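You operate a simulated robot arm through the tools that you are given. There is no shell and no other tool. Be economical: measure what you need, move in short steps, check, and stop when the job is done.

You run a simulated robot arm. Do the job below in one go: nothing can be reset, and whatever is moved stays where it is left.

JOB
Take the spacer block with the largest size on its label from the top of the fitting bench and leave it on the surface plate.
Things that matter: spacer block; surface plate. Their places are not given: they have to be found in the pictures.

Only the result counts: the job must be done as asked and must still hold three seconds after the hand-in. Knocking over, shifting, dropping, spilling or breaking anything else fails it.

ROBOT AND FRAMES
A 7-joint arm with a two-finger parallel gripper, fixed in place. Base frame: the origin is at the foot of the arm, x ahead of it, y to its left, z up; the work surface is at about z = 0.88. Readings come in m, degrees, newtons and seconds.
With the tool pointing down near the work surface it reaches from about 0.24 to 0.68 m from the base axis. Its first joint turns from -66.0 to 66.0 degrees. Payload 2.4 kg.
The tool frame sits at the grasp point between the pads (the TCP): z along the fingers, y along the line on which they close. The tips reach 0.03 m beyond it. The gripper opens to 0.094 m. The fingers are 0.028 m wide and 0.01 m thick; the gripper's body (0.05 by 0.096 m) begins 0.055 m behind the TCP.
Orientation is that of the tool frame in the base frame, as a unit quaternion [x, y, z, w]. With the fingers straight down and closing along the base's y, the tool's x points along the base's -x, its y along +y and its z along -z.

CONTROLS
- The arm moves only by the tool play_rows. Its argument "moves" is a list of rows, each a list of 6 numbers: the shift along the tool's x, y, z in units of 40 mm (1.0 is 40 mm), then the turn, a rotation vector about the tool's x, y, z in units of 6 degrees (1.0 is 6 degrees). In form: [[dx, dy, dz, rx, ry, rz], ...]. A call has 1 to 20 rows; each row shifts and turns the commanded pose from where the row before left it, along the tool's axes as they then stand. "claw" is the gripper command, from -1 (fully open) to 1 (shut), values between in proportion, set as the call begins (left out, the last holds). A call with a number of a shift or a turn outside -1 to 1 is refused whole. Rows are played at 5 a second. More than 0.05 m and 8.6 degrees between two rows, or a gripper value outside its range, and nothing of the call is played. A pose out of reach is approached as far as the arm can. The call stops where the force on the tool passes 40 N (or 10 N more than at its start, if that is more) or the arm is blocked; 0.2 s more then pass. The fingers move at their own pace (about 0.153 m/s each) and stop on an object; they squeeze with about 45 N. The grip force told is the motor's: it shows also when the fingers shut on nothing. Time passes only in rows, and 0.2 s behind the last, so rows that do not move let the fingers close. It gives the time, the measured TCP pose, the force on the tool (base axes), the opening and the grip force at its end, in the units of the frame above (readings bear some noise), and new pictures: "show" is both (left out), scene, wrist or none.
- Cameras (640 x 400 px; columns grow to the right, rows downward): "scene" is fixed at [0.042, 0.474, 1.4554]; the picture's right is [-0.71, -0.70, 0.00], its down [-0.33, 0.33, -0.88] and it looks along [0.62, -0.63, -0.47] (base axes); focal length 314 px, centre (320, 200). "wrist" rides on the gripper at [-0.037, 0, -0.058] in the tool frame; the picture's right is [0.00, -1.00, 0.00], its down [0.97, 0.00, -0.24] and it looks along [0.24, 0.00, 0.97] (tool axes); focal length 218 px, centre (320, 200).
- point_at(camera, pixels): for up to 12 pixels [column, row] of the newest picture of that camera ("zoom" is the newest enlarged one), the place [x, y, z] in the base frame of the surface seen there, good to about 0.003 m. It takes no simulated time.
- zoom(camera, box): a new picture of the part [left, top, right, bottom] of that camera's present view, enlarged. It takes no simulated time.
- finish_job(): hands the job in; it is judged then, once.

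Work in short steps. Measure before you move; look again where a grasp or a placing could have gone wrong, and mend it. You have 60 turns and 120 pictures in all, those below and enlarged ones among them. Open the gripper and draw the arm clear of the work before you hand the job in, unless the task says otherwise; then end with one line.

The tools are called by a JSON object that holds its "api" and its "payload". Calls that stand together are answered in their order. play_rows: Moves the arm, as the interface text tells. Its arguments: {"type":"object","properties":{"moves":{"type":"array","items":{"type":"array","items":{"type":"number"}}},"claw":{"type":"number"},"show":{"type":"string","enum":["both","scene","wrist","none"]}},"required":["moves"]} The other tools are called the same way: point_at (camera, pixels) gives the place of the surface under pixels of a picture; zoom (camera, box) takes an enlarged picture of a part of a camera's view; finish_job () hands the job in.

At the start:

```text
t: 0.0
tcp_pos: [0.4412, 0.0124, 1.1979]
ee_rot: [-0.001, 1.0, 0.0, 0.0]
force: [-0.1, 0.4, 0.4]
grip_width: 0.0939
grasp_force: 0.0
```

scene: 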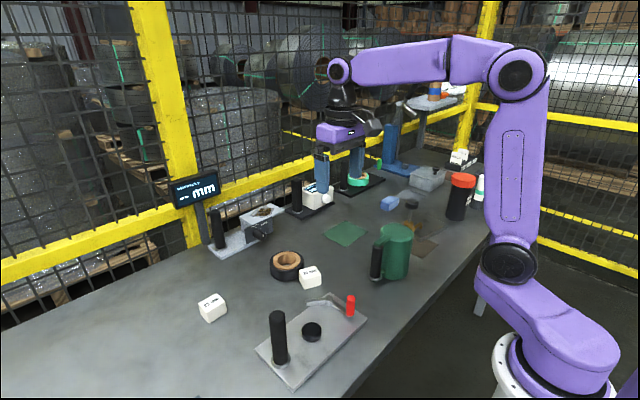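
wrist: 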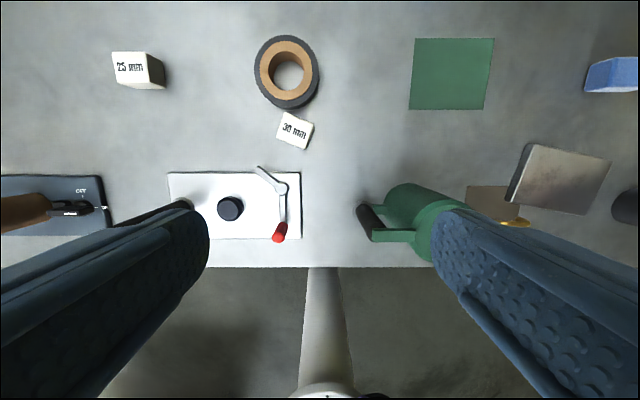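

The wrist picture shows blocks labelled 25 mm (138,68) and 30 mm (295,130), and the scene shows more white objects at (313,195) and (460,157). I'll enlarge these areas.

{"api": "zoom", "payload": {"camera": "scene", "box": [160, 150, 340, 270]}}

{"api": "zoom", "payload": {"camera": "scene", "box": [320, 70, 500, 190]}}

{"api": "zoom", "payload": {"camera": "scene", "box": [320, 150, 500, 270]}}

{"api": "zoom", "payload": {"camera": "scene", "box": [180, 250, 390, 390]}}

```text
3.33 times, centred on (250, 210) of scene
```

zoom: 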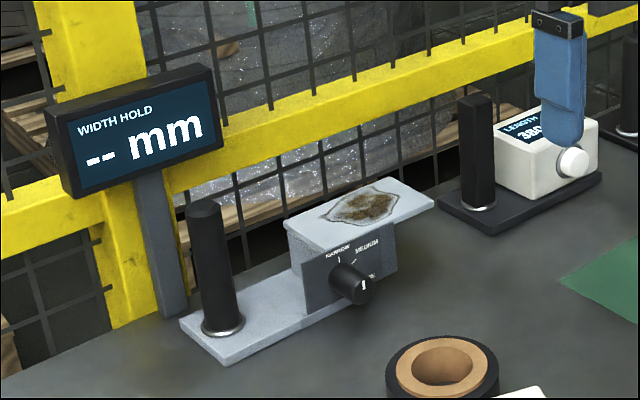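

```text
3.33 times, centred on (410, 130) of scene
```

zoom: 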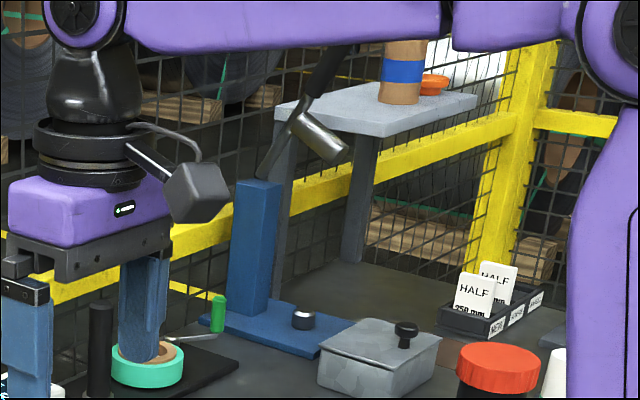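

```text
3.33 times, centred on (410, 210) of scene
```

zoom: 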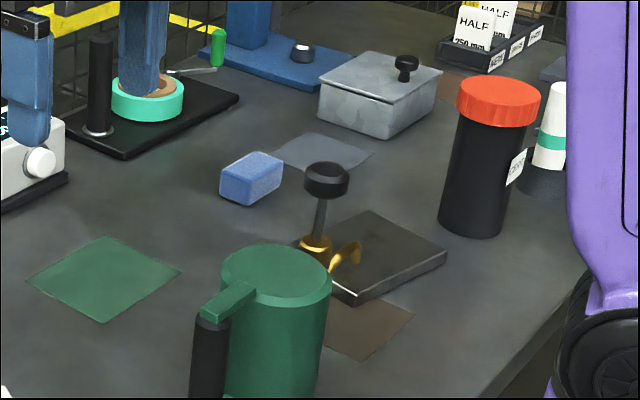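

```text
2.86 times, centred on (285, 320) of scene
```

zoom: 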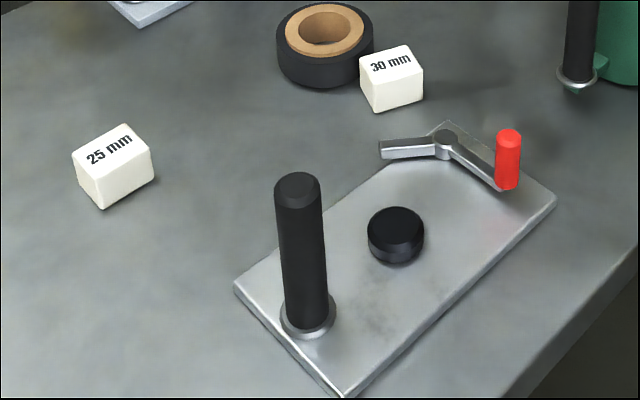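

I see two blocks so far; the surface plate is not certain. I'll enlarge the wrist view to identify the flat plates and any further blocks.

{"api": "zoom", "payload": {"camera": "wrist", "box": [400, 20, 640, 260]}}

{"api": "zoom", "payload": {"camera": "wrist", "box": [0, 20, 330, 260]}}

{"api": "point_at", "payload": {"camera": "wrist", "pixels": [[130, 66], [294, 129], [452, 75], [560, 178], [522, 190], [540, 150], [490, 200], [610, 75], [185, 180], [290, 230], [287, 70], [410, 220]]}}

{"api": "point_at", "payload": {"camera": "scene", "pixels": [[435, 222], [410, 192], [425, 248], [346, 234], [388, 203], [265, 213], [427, 178], [311, 333], [460, 155], [440, 105], [212, 303], [310, 274]]}}

```text
1.67 times, centred on (520, 140) of wrist
```

zoom: 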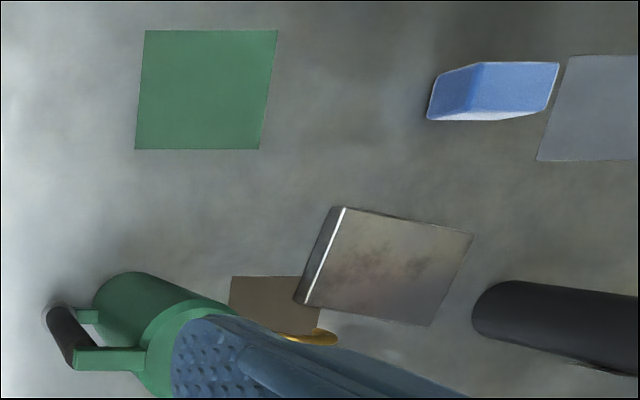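

```text
1.67 times, centred on (165, 140) of wrist
```

zoom: 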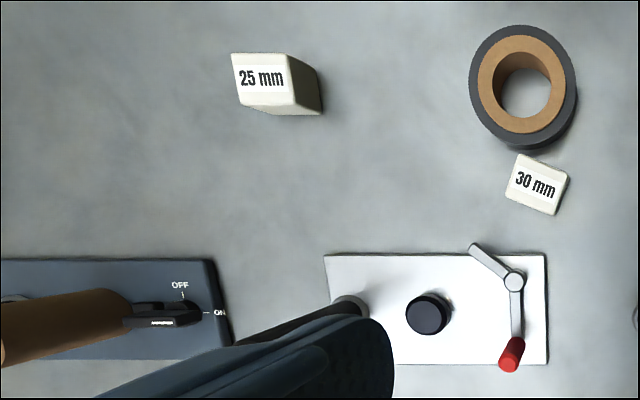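

```text
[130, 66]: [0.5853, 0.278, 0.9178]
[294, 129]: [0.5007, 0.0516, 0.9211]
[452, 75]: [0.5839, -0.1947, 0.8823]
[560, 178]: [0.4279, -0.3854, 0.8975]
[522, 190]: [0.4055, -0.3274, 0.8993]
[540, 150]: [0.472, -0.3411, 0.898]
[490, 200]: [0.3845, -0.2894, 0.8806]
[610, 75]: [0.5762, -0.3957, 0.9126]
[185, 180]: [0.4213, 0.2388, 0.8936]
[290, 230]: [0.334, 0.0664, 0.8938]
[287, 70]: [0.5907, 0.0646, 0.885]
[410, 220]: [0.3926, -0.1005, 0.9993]
```

```text
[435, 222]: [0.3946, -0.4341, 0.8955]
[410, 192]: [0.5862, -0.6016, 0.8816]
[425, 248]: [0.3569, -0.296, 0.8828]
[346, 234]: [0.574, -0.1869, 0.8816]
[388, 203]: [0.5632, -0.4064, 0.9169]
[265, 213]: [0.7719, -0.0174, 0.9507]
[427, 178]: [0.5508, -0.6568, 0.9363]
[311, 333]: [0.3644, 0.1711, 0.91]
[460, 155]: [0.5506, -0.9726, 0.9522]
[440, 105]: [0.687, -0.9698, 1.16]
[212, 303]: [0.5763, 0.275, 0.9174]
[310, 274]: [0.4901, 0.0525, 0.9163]
```

The dark steel plate at wrist (560,178) → about (0.43,-0.385,0.8975) looks like the surface plate. I'll move over to that side at height to see it and check for further blocks.

{"api": "play_rows", "payload": {"moves": [[0, -0.9, 0, 0, 0, 0], [0, -0.9, 0, 0, 0, 0], [0, -0.9, 0, 0, 0, 0], [0, -0.9, 0, 0, 0, 0], [0, -0.9, 0, 0, 0, 0], [0, -0.9, 0, 0, 0, 0], [0, -0.9, 0, 0, 0, 0], [0, -0.9, 0, 0, 0, 0], [0, 0, 0, 0, 0, 0]]}}

```text
t: 2.0
tcp_pos: [0.4395, -0.2725, 1.1963]
ee_rot: [0.0, 1.0, 0.0, 0.0]
force: [0.3, -0.3, -0.3]
grip_width: 0.0941
grasp_force: 0.0
```

scene: 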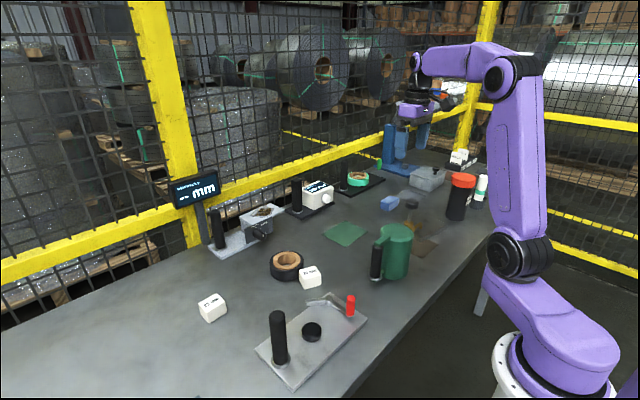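
wrist: 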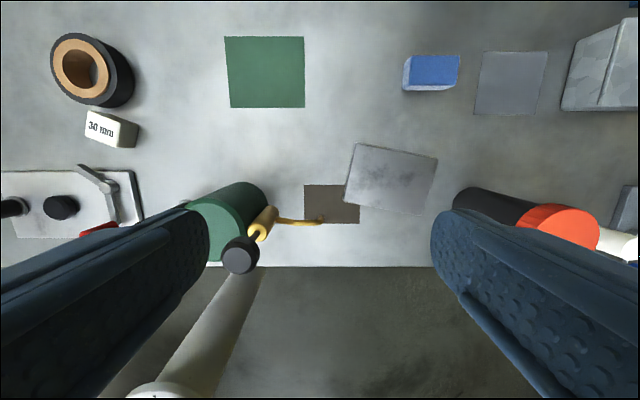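

The plate at wrist (390,180) is clear on top, with the brass thing next to it. I'll measure its corners and the neighbours, then survey the left end of the bench.

{"api": "point_at", "payload": {"camera": "wrist", "pixels": [[356, 146], [434, 159], [420, 212], [348, 200], [390, 180], [240, 255], [262, 222], [320, 220], [500, 208], [565, 225], [230, 205], [112, 128]]}}

{"api": "play_rows", "payload": {"moves": [[0, 1, 0, 0, 0, 0], [0, 1, 0, 0, 0, 0], [0, 1, 0, 0, 0, 0], [0, 1, 0, 0, 0, 0], [0, 1, 0, 0, 0, 0], [0, 1, 0, 0, 0, 0], [0, 1, 0, 0, 0, 0], [0, 1, 0, 0, 0, 0], [0, 1, 0, 0, 0, 0], [0, 1, 0, 0, 0, 0], [0, 1, 0, 0, 0, 0], [0, 1, 0, 0, 0, 0], [0, 1, 0, 0, 0, 0], [0, 0, 0, 0, 0, 0]]}}

```text
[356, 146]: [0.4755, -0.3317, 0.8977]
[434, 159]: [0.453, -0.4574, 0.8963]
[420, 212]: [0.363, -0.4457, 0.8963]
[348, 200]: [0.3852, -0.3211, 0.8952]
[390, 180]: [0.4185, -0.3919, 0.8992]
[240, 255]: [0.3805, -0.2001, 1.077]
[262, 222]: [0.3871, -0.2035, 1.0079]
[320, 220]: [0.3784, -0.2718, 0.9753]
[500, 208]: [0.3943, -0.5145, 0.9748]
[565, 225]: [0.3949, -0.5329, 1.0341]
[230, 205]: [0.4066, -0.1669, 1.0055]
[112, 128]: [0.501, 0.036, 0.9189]
```

```text
t: 5.0
tcp_pos: [0.4403, 0.2455, 1.197]
ee_rot: [0.001, 1.0, -0.001, 0.0]
force: [-0.1, -0.1, -0.2]
grip_width: 0.0941
grasp_force: 0.0
```

scene: 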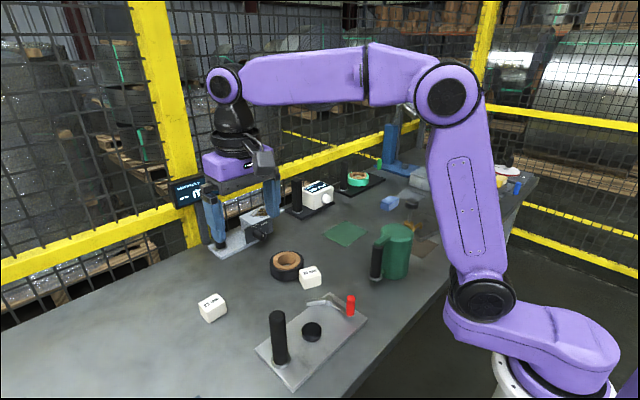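
wrist: 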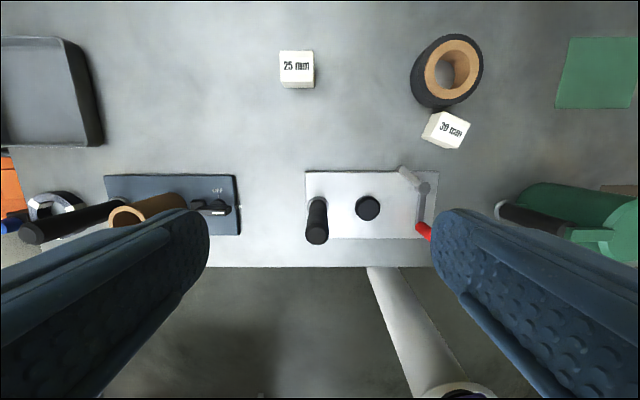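

There's a tray at the left edge (45,90). I'll look a bit further left to make sure no larger block is there.

{"api": "play_rows", "payload": {"moves": [[0.5, 1, 0, 0, 0, 0], [0.5, 1, 0, 0, 0, 0], [0.5, 1, 0, 0, 0, 0], [0.5, 1, 0, 0, 0, 0], [0.5, 1, 0, 0, 0, 0], [0, 0, 0, 0, 0, 0]], "show": "wrist"}}

```text
t: 6.4
tcp_pos: [0.3396, 0.4441, 1.1999]
ee_rot: [0.0, 1.0, 0.0, 0.0]
force: [0.0, 0.6, -0.1]
grip_width: 0.0942
grasp_force: 0.1
```

wrist: 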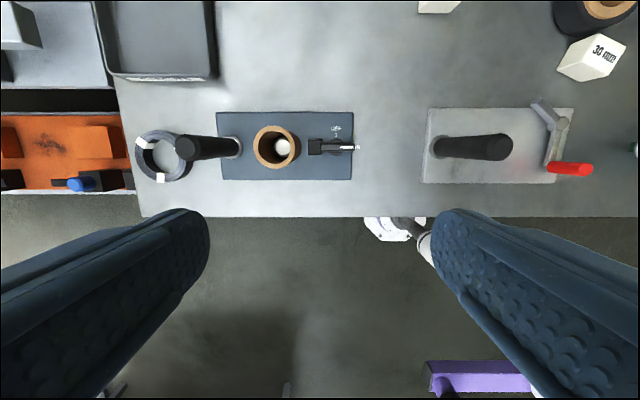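

A neighbouring surface on the left carries a box-like thing at (20,25). I'll shift forward to see it.

{"api": "play_rows", "payload": {"moves": [[-0.9, 0.5, 0, 0, 0, 0], [-0.9, 0.5, 0, 0, 0, 0], [-0.9, 0.5, 0, 0, 0, 0], [0, 0, 0, 0, 0, 0]], "show": "wrist"}}

```text
t: 7.4
tcp_pos: [0.4161, 0.476, 1.1811]
ee_rot: [0.0, 1.0, 0.0, 0.001]
force: [0.3, -1.4, -0.5]
grip_width: 0.094
grasp_force: 0.1
out of reach, approached as far as the arm can: row 2, 3
```

wrist: 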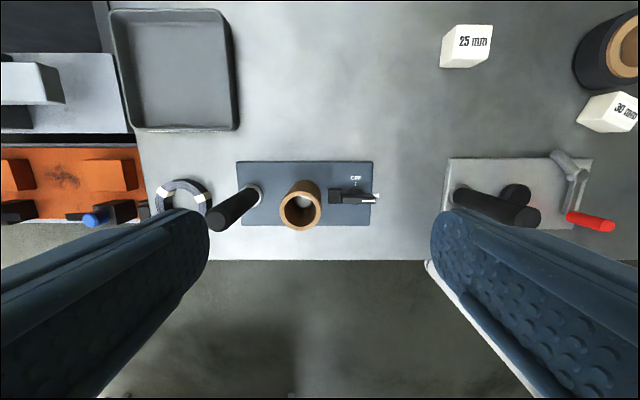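

Only the two blocks appear here; I'll quickly enlarge the left part to be sure.

{"api": "zoom", "payload": {"camera": "wrist", "box": [0, 0, 240, 240]}}

{"api": "point_at", "payload": {"camera": "wrist", "pixels": [[30, 85], [80, 80], [60, 180], [170, 70], [110, 200]]}}

```text
1.67 times, centred on (120, 120) of wrist
```

zoom: 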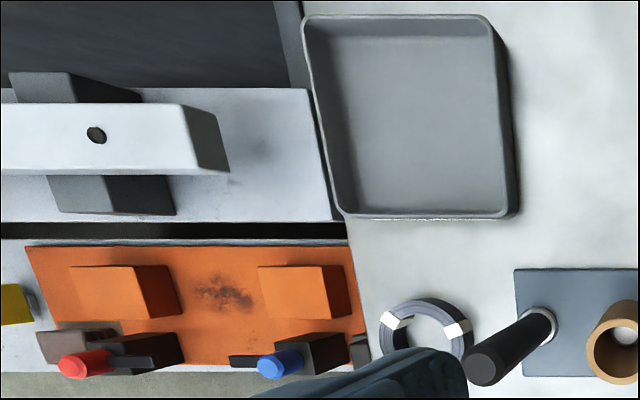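

```text
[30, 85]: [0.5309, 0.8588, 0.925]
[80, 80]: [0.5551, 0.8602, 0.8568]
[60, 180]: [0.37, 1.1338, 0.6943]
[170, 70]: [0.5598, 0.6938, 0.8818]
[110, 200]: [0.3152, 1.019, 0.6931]
```

No other blocks, so the 30 mm block is the target. I'll return above it.

{"api": "play_rows", "payload": {"moves": [[0, -1, 0, 0, 0, 0], [0, -1, 0, 0, 0, 0], [0, -1, 0, 0, 0, 0], [0, -1, 0, 0, 0, 0], [0, -1, 0, 0, 0, 0], [0, -1, 0, 0, 0, 0], [0, -1, 0, 0, 0, 0], [0, -1, 0, 0, 0, 0], [0, -1, 0, 0, 0, 0], [0, -1, 0, 0, 0, 0], [0, -0.8, 0, 0, 0, 0], [0, 0, 0, 0, 0, 0]], "show": "wrist"}}

```text
t: 10.0
tcp_pos: [0.4189, 0.0447, 1.1809]
ee_rot: [-0.001, 1.0, 0.0, 0.001]
force: [-0.7, -0.5, 0.1]
grip_width: 0.094
grasp_force: 0.1
```

wrist: 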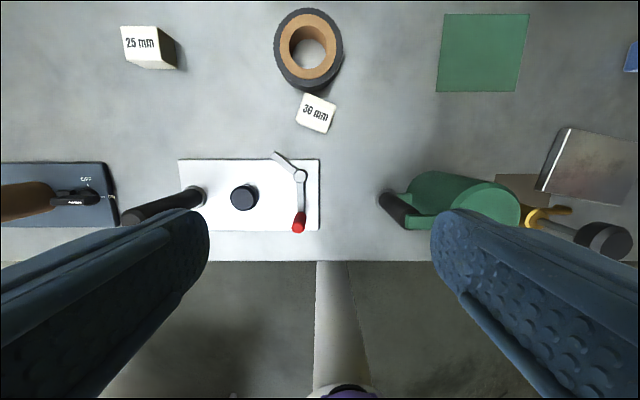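

Block now at wrist (316,113). I'll go forward about 0.07 m and down to about z 1.09 to measure it close up.

{"api": "play_rows", "payload": {"moves": [[-0.8, 0, 0.5, 0, 0, 0], [-0.8, 0, 0.6, 0, 0, 0], [0, 0, 1, 0, 0, 0], [0, 0, 0, 0, 0, 0]], "show": "wrist"}}

{"api": "zoom", "payload": {"camera": "wrist", "box": [220, 40, 420, 240]}}

```text
t: 11.0
tcp_pos: [0.4836, 0.0455, 1.095]
ee_rot: [-0.001, 1.0, 0.0, 0.0]
force: [-0.4, -0.2, -0.1]
grip_width: 0.094
grasp_force: 0.1
```

wrist: 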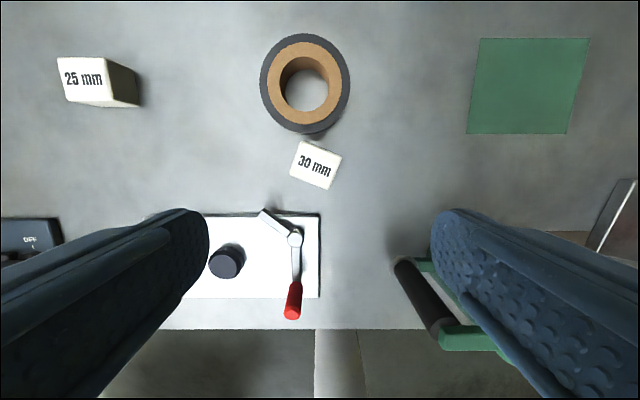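

```text
2.00 times, centred on (320, 140) of wrist
```

zoom: 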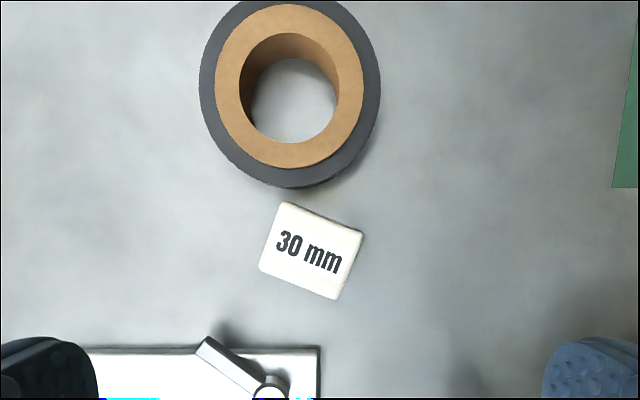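

{"api": "point_at", "payload": {"camera": "zoom", "pixels": [[288, 206], [359, 233], [336, 295], [262, 266], [310, 250], [318, 180], [212, 345], [262, 385], [290, 165], [335, 170]]}}

```text
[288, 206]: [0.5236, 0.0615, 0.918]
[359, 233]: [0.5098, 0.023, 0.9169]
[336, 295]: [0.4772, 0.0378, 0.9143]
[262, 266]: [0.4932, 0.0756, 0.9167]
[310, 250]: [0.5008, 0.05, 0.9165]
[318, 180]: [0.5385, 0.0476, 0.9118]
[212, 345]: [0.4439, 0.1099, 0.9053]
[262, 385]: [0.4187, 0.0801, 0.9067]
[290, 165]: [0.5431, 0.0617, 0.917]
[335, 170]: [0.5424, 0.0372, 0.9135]
```

Block centre ≈ (0.501, 0.050), top 0.917, long side ≈41 mm turned about 23° from y toward x; the tape roll's rim is at x≥0.5385, so I close along the long side. I'll centre, yaw +23° about tool z, and lower to about z 0.97.

{"api": "play_rows", "payload": {"moves": [[-0.43, 0.1, 0, 0, 0, 0], [0, 0, 0, 0, 0, 1], [0, 0, 0, 0, 0, 1], [0, 0, 0, 0, 0, 1], [0, 0, 0, 0, 0, 0.83], [0, 0, 1, 0, 0, 0], [0, 0, 1, 0, 0, 0], [0, 0, 1, 0, 0, 0], [0, 0, 0, 0, 0, 0]]}}

{"api": "point_at", "payload": {"camera": "wrist", "pixels": [[320, 200]]}}

```text
t: 13.0
tcp_pos: [0.4994, 0.0472, 0.9759]
ee_rot: [0.199, 0.98, 0.0, 0.001]
force: [0.5, 0.1, 0.3]
grip_width: 0.0944
grasp_force: 0.0
```

scene: 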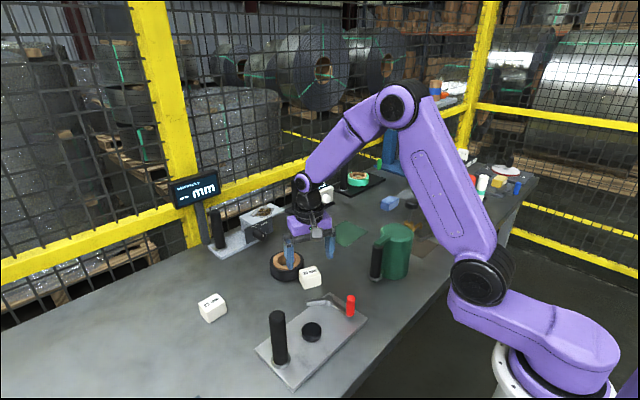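
wrist: 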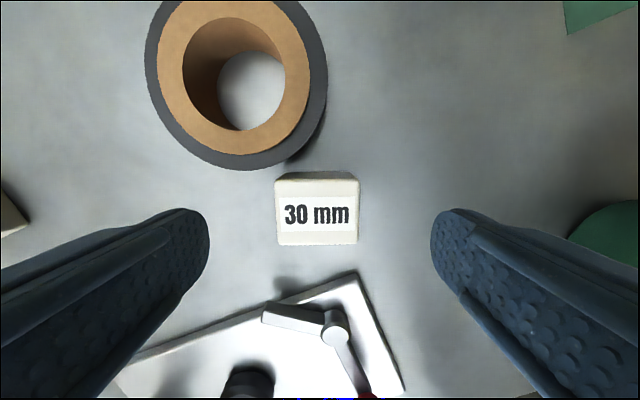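

```text
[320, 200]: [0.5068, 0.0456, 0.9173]
```

The block is square to the fingers (cols 276–358, rows 178–240). I'll verify its top corners once more before lowering.

{"api": "point_at", "payload": {"camera": "wrist", "pixels": [[279, 185], [355, 185], [355, 232], [279, 232], [315, 160], [250, 168]]}}

```text
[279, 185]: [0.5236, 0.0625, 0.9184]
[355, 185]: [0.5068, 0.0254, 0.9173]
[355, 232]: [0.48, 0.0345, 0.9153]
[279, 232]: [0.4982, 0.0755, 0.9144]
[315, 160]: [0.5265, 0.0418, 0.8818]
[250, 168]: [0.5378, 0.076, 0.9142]
```

Aligned within about 3 mm. Lowering to TCP z ≈ 0.915, then closing.

{"api": "play_rows", "payload": {"moves": [[0, 0, 0.6, 0, 0, 0], [0, 0, 0.5, 0, 0, 0], [0, 0, 0.42, 0, 0, 0], [0, 0, 0, 0, 0, 0]], "show": "wrist"}}

{"api": "play_rows", "payload": {"moves": [[0, 0, 0, 0, 0, 0], [0, 0, 0, 0, 0, 0], [0, 0, 0, 0, 0, 0], [0, 0, 0, 0, 0, 0]], "claw": 1}}

```text
t: 14.0
tcp_pos: [0.4997, 0.0493, 0.9149]
ee_rot: [0.2, 0.98, 0.0, 0.001]
force: [-0.3, -0.2, -0.5]
grip_width: 0.094
grasp_force: 0.1
```

wrist: 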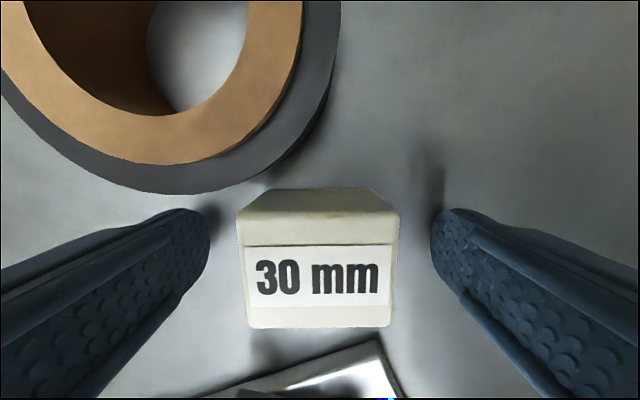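

```text
t: 15.0
tcp_pos: [0.5003, 0.0501, 0.9154]
ee_rot: [0.2, 0.98, -0.001, 0.0]
force: [0.0, 1.1, -0.3]
grip_width: 0.0512
grasp_force: 45.1
```

scene: 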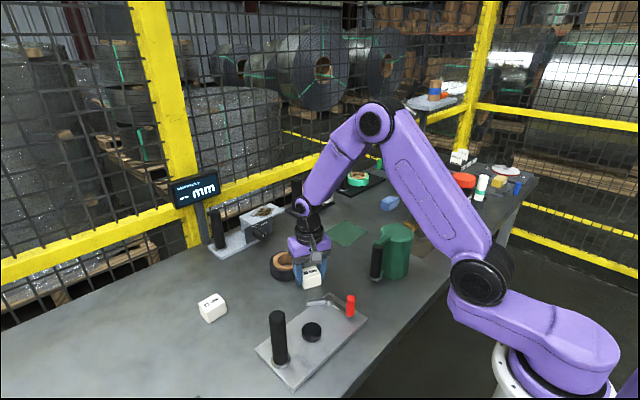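
wrist: 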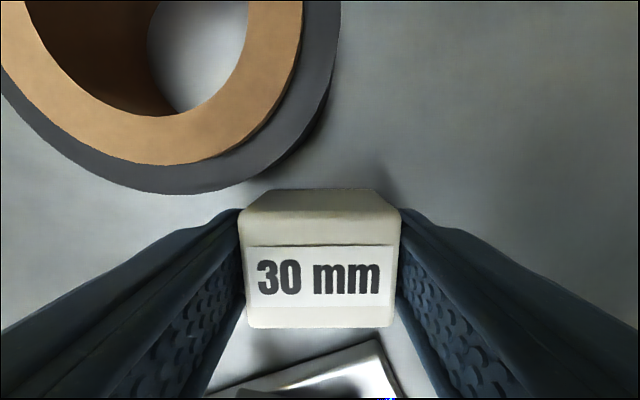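

Gripped (opening 51 mm, 45 N) with nothing else touched. Lifting straight up 0.24 m.

{"api": "play_rows", "payload": {"moves": [[0, 0, -0.5, 0, 0, 0], [0, 0, -0.9, 0, 0, 0], [0, 0, -0.9, 0, 0, 0], [0, 0, -0.9, 0, 0, 0], [0, 0, -0.9, 0, 0, 0], [0, 0, -0.9, 0, 0, 0], [0, 0, -1, 0, 0, 0], [0, 0, 0, 0, 0, -1], [0, 0, 0, 0, 0, -1], [0, 0, 0, 0, 0, -1], [0, 0, 0, 0, 0, -0.83], [0, 0, 0, 0, 0, 0]]}}

```text
t: 17.6
tcp_pos: [0.5002, 0.0475, 1.1558]
ee_rot: [0.0, 1.0, 0.0, 0.0]
force: [-0.9, -0.6, -1.1]
grip_width: 0.0516
grasp_force: 44.6
```

scene: 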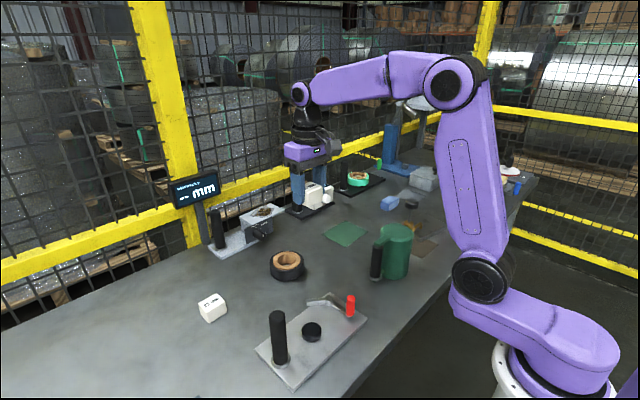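
wrist: 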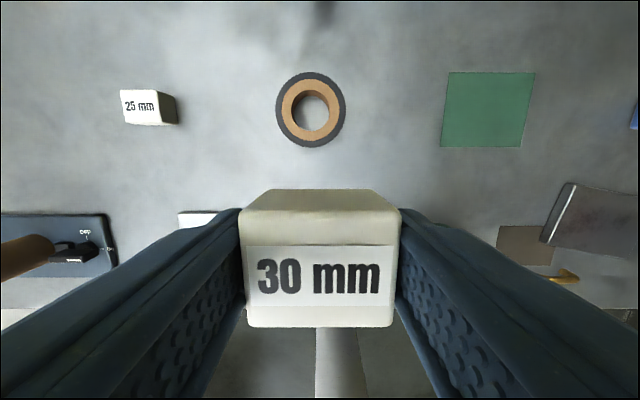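

The block is held. Travelling at z 1.155 to above the plate centre (≈0.42,-0.388).

{"api": "play_rows", "payload": {"moves": [[0, -0.99, 0, 0, 0, 0], [0, -0.99, 0, 0, 0, 0], [0, -0.99, 0, 0, 0, 0], [0, -0.99, 0, 0, 0, 0], [0, -0.99, 0, 0, 0, 0], [0, -0.99, 0, 0, 0, 0], [0, -0.99, 0, 0, 0, 0], [0, -0.99, 0, 0, 0, 0], [0.5, -0.99, 0, 0, 0, 0], [0.5, -0.99, 0, 0, 0, 0], [0.5, -0.99, 0, 0, 0, 0.8], [0.45, 0, 0, 0, 0, 0.8], [0, 0, 0, 0, 0, 0]]}}

{"api": "point_at", "payload": {"camera": "wrist", "pixels": [[320, 160]]}}

```text
t: 20.4
tcp_pos: [0.4224, -0.3872, 1.1557]
ee_rot: [0.084, 0.996, 0.0, 0.0]
force: [0.2, -0.3, -0.4]
grip_width: 0.0513
grasp_force: 45.0
```

scene: 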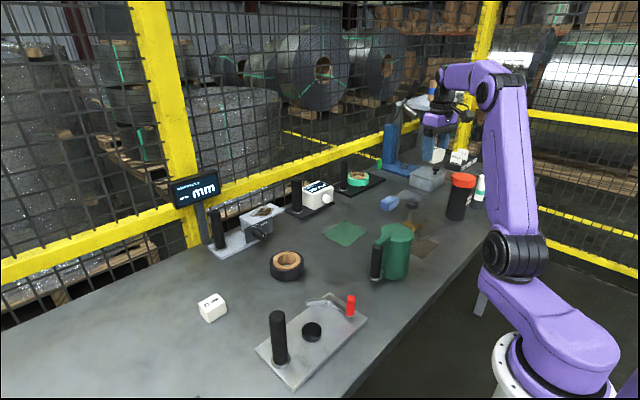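
wrist: 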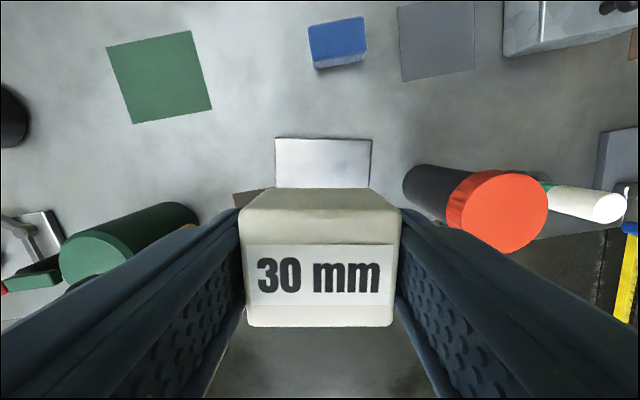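

```text
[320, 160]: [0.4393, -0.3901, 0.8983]
```

Plate is centred under the block. I'll check distances of the bottle lid (450,215) and the mug side before lowering.

{"api": "point_at", "payload": {"camera": "wrist", "pixels": [[412, 185], [452, 215], [470, 240], [195, 215], [120, 250], [242, 196], [277, 141], [369, 143]]}}

{"api": "play_rows", "payload": {"moves": [[0, 0, 0.9, 0, 0, 0], [0, 0, 0.9, 0, 0, 0], [0, 0, 0.7, 0, 0, 0], [0, 0, 0, 0, 0, 0]]}}

```text
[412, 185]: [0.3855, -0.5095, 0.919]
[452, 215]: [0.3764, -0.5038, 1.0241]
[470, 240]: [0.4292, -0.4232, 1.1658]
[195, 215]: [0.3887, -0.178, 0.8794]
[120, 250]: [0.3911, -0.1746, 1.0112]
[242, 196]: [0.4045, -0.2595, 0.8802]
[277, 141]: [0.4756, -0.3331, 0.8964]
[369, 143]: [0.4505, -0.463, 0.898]
```

```text
t: 21.4
tcp_pos: [0.4234, -0.3862, 1.057]
ee_rot: [0.084, 0.997, 0.0, 0.0]
force: [0.4, -1.0, -1.3]
grip_width: 0.0514
grasp_force: 44.9
```

scene: 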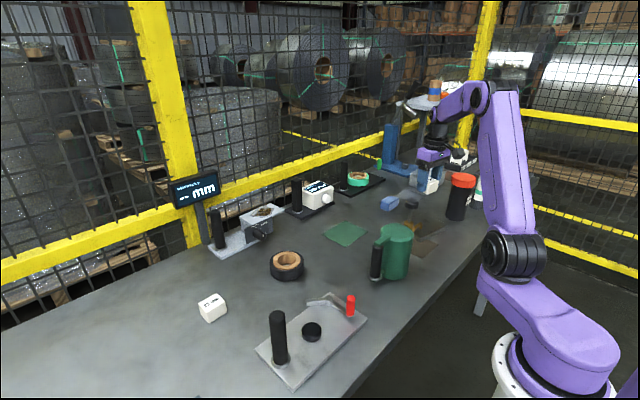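
wrist: 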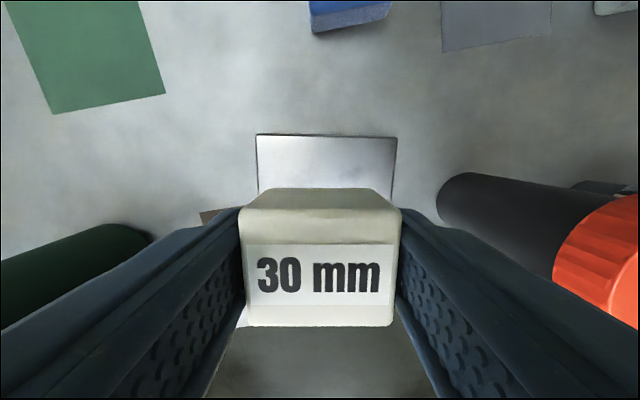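

Clearances are over 6 cm each side. Lowering to about z 0.935, just above contact.

{"api": "play_rows", "payload": {"moves": [[0, 0, 0.9, 0, 0, 0], [0, 0, 0.9, 0, 0, 0], [0, 0, 0.7, 0, 0, 0], [0, 0, 0.45, 0, 0, 0], [0, 0, 0, 0, 0, 0]]}}

```text
t: 22.6
tcp_pos: [0.4241, -0.3843, 0.9389]
ee_rot: [0.083, 0.997, 0.0, -0.001]
force: [-1.2, -0.4, 0.6]
grip_width: 0.0515
grasp_force: 44.6
```

scene: 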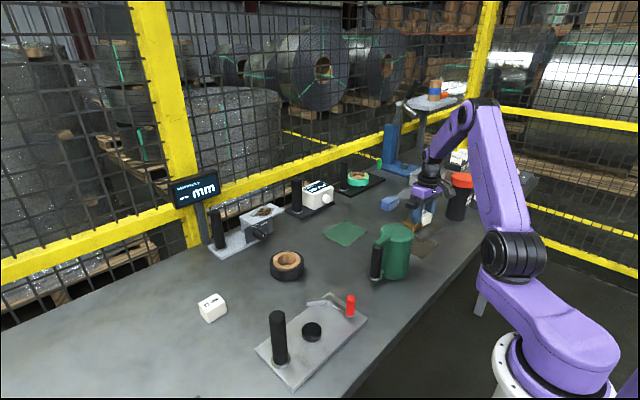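
wrist: 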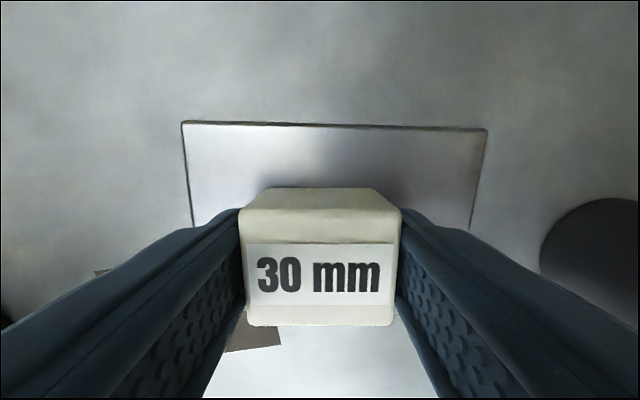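

No contact yet at 0.939; creeping down a few mm and watching the force.

{"api": "play_rows", "payload": {"moves": [[0, 0, 0.06, 0, 0, 0], [0, 0, 0.04, 0, 0, 0], [0, 0, 0.03, 0, 0, 0], [0, 0, 0, 0, 0, 0]], "show": "none"}}

```text
t: 23.6
tcp_pos: [0.4219, -0.3848, 0.9326]
ee_rot: [0.083, 0.997, 0.0, -0.001]
force: [-0.2, 0.4, -1.0]
grip_width: 0.0515
grasp_force: 45.1
```

No clear contact force yet; two more 1 mm steps.

{"api": "play_rows", "payload": {"moves": [[0, 0, 0.025, 0, 0, 0], [0, 0, 0, 0, 0, 0]], "show": "none"}}

{"api": "play_rows", "payload": {"moves": [[0, 0, 0.025, 0, 0, 0], [0, 0, 0, 0, 0, 0]], "show": "none"}}

```text
t: 24.2
tcp_pos: [0.4223, -0.3863, 0.9326]
ee_rot: [0.084, 0.996, -0.001, 0.001]
force: [0.5, 0.7, -0.1]
grip_width: 0.0516
grasp_force: 44.5
```

```text
t: 24.8
tcp_pos: [0.4218, -0.3851, 0.9314]
ee_rot: [0.084, 0.996, -0.001, 0.0]
force: [-0.1, 0.1, 0.5]
grip_width: 0.0514
grasp_force: 45.3
```

Still no load; two more small steps.

{"api": "play_rows", "payload": {"moves": [[0, 0, 0.03, 0, 0, 0], [0, 0, 0, 0, 0, 0]], "show": "none"}}

{"api": "play_rows", "payload": {"moves": [[0, 0, 0.03, 0, 0, 0], [0, 0, 0, 0, 0, 0]], "show": "wrist"}}

```text
t: 25.4
tcp_pos: [0.4224, -0.3856, 0.9315]
ee_rot: [0.083, 0.997, 0.0, 0.0]
force: [-4.4, 2.1, 13.7]
grip_width: 0.0512
grasp_force: 45.3
```

```text
t: 26.0
tcp_pos: [0.4222, -0.386, 0.9302]
ee_rot: [0.084, 0.996, -0.002, 0.002]
force: [-6.5, 6.6, 33.5]
grip_width: 0.0517
grasp_force: 44.9
```

wrist: 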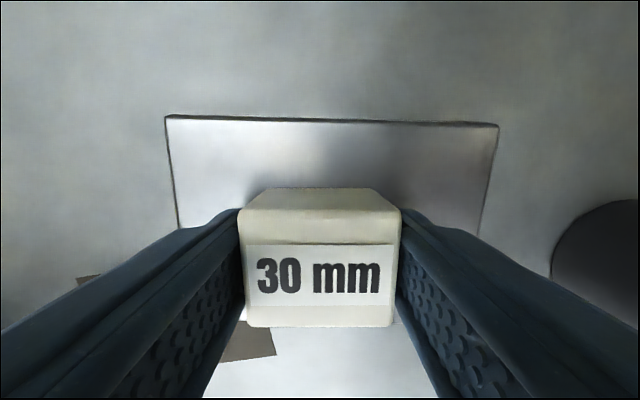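

Contact made (33 N up). I back off 1.2 mm to relieve the press, then open.

{"api": "play_rows", "payload": {"moves": [[0, 0, -0.035, 0, 0, 0], [0, 0, 0, 0, 0, 0]], "show": "none"}}

{"api": "play_rows", "payload": {"moves": [[0, 0, 0, 0, 0, 0], [0, 0, 0, 0, 0, 0], [0, 0, 0, 0, 0, 0]], "claw": -1, "show": "wrist"}}

```text
t: 26.6
tcp_pos: [0.4226, -0.3863, 0.9319]
ee_rot: [0.084, 0.997, -0.001, 0.002]
force: [0.8, 2.8, 22.4]
grip_width: 0.0515
grasp_force: 45.4
```

```text
t: 27.4
tcp_pos: [0.4219, -0.3864, 0.9304]
ee_rot: [0.084, 0.997, 0.001, 0.001]
force: [0.1, -1.1, 0.8]
grip_width: 0.094
grasp_force: 0.1
```

wrist: 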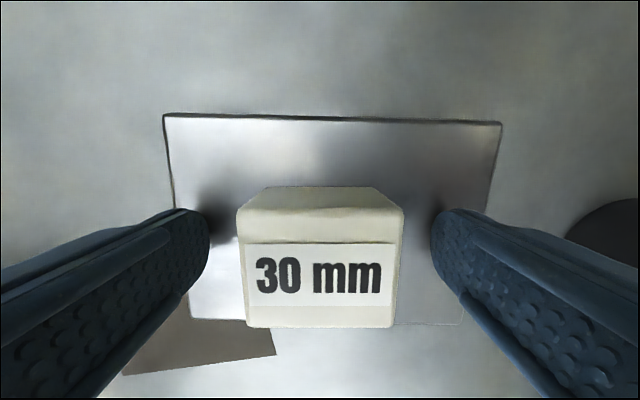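

Released, with the block on the plate. Drawing straight up 0.24 m.

{"api": "play_rows", "payload": {"moves": [[0, 0, -0.5, 0, 0, 0], [0, 0, -0.9, 0, 0, 0], [0, 0, -0.9, 0, 0, 0], [0, 0, -0.9, 0, 0, 0], [0, 0, -0.9, 0, 0, 0], [0, 0, -0.9, 0, 0, 0], [0, 0, -1, 0, 0, 0], [0, 0, 0, 0, 0, 0]]}}

{"api": "zoom", "payload": {"camera": "scene", "box": [330, 150, 500, 270]}}

```text
t: 29.2
tcp_pos: [0.4199, -0.3876, 1.1691]
ee_rot: [0.083, 0.997, 0.0, -0.001]
force: [0.2, 0.0, 0.7]
grip_width: 0.0941
grasp_force: 0.0
```

scene: 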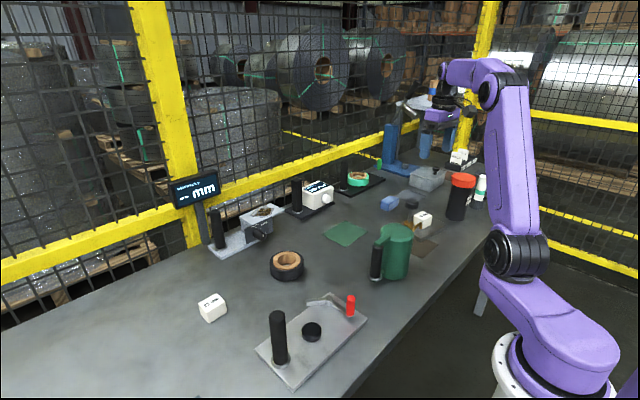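
wrist: 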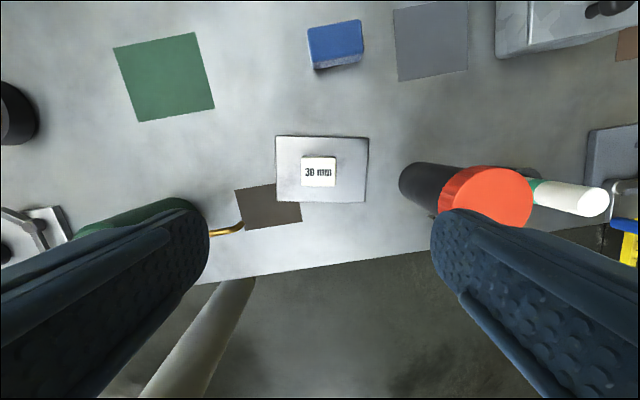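

```text
3.33 times, centred on (415, 210) of scene
```

zoom: 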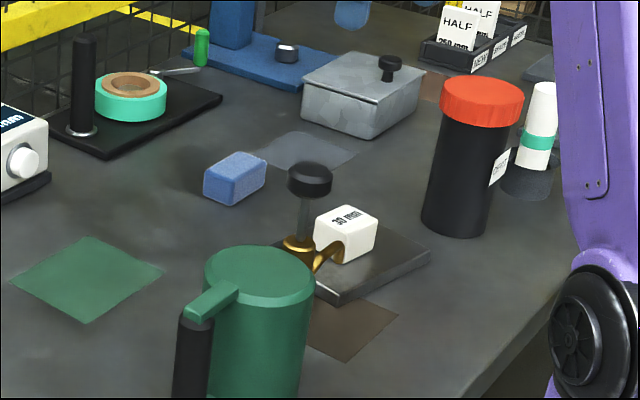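

The block sits centred on the plate. Before handing in I'll look toward the right end, where a grey slab (615,155) and other items show, to rule out another plate or block.

{"api": "play_rows", "payload": {"moves": [[0.2, -0.8, -0.5, 0, 0, 0], [0.2, -0.8, -0.5, 0, 0, 0], [0.2, -0.8, 0, 0, 0, 0], [0, 0, 0, 0, 0, 0]]}}

{"api": "zoom", "payload": {"camera": "wrist", "box": [320, 0, 640, 260]}}

{"api": "zoom", "payload": {"camera": "scene", "box": [430, 130, 550, 210]}}

```text
t: 30.2
tcp_pos: [0.3819, -0.4772, 1.2078]
ee_rot: [0.084, 0.996, 0.0, -0.001]
force: [-0.4, 0.6, 0.8]
grip_width: 0.0938
grasp_force: 0.0
```

scene: 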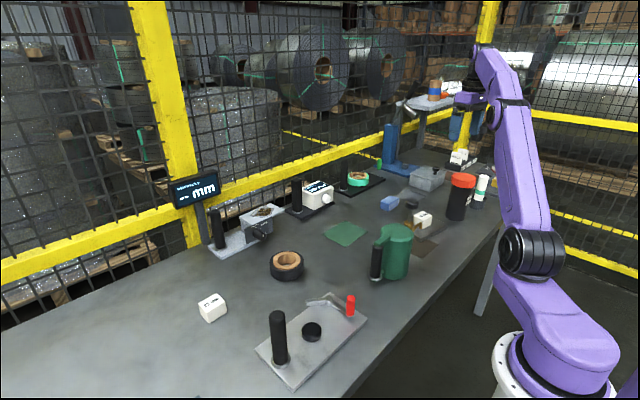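
wrist: 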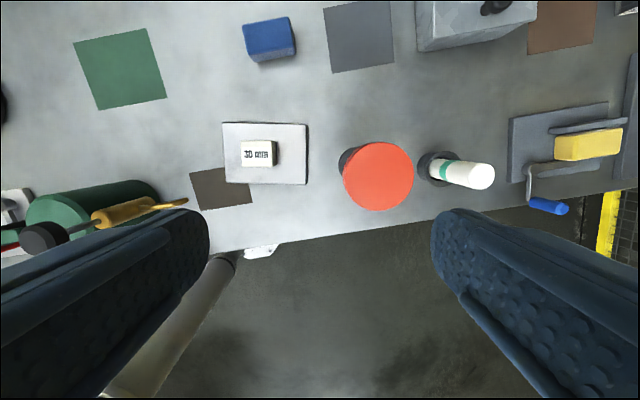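

```text
1.54 times, centred on (480, 130) of wrist
```

zoom: 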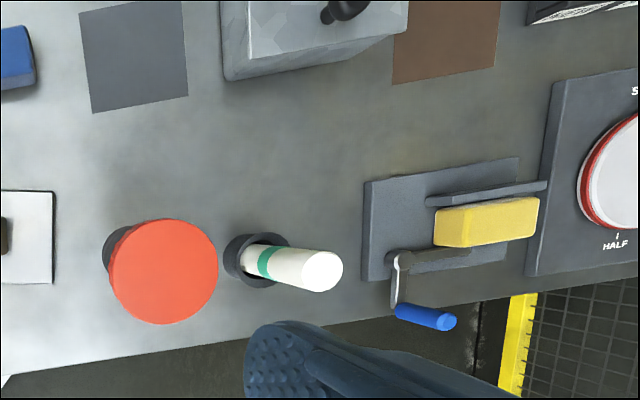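

```text
5.00 times, centred on (490, 170) of scene
```

zoom: 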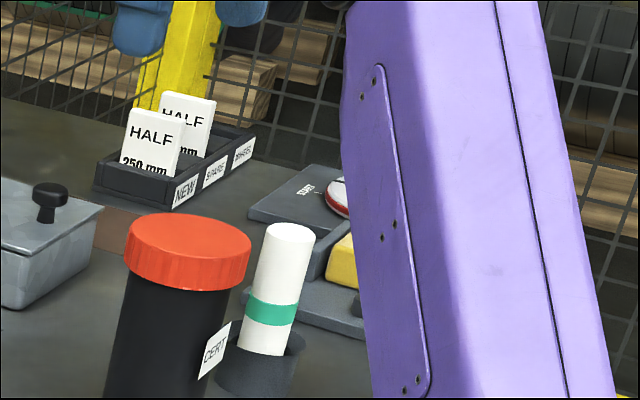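

The right end holds only a clamp, a dial and card labels, with no other plate or spacer blocks. The block rests on the surface plate and the arm is clear with the gripper open, so I'm handing in.

{"api": "finish_job", "payload": {}}

```text
The job is handed in.
```

I put the 30 mm spacer block, the larger of the two I found on the bench (the other is 25 mm), on the surface plate. The gripper is open, the arm is clear, and the last pictures show nothing else moved. I took the steel plate on the right side of the bench to be the surface plate, as none of the plates is labelled.
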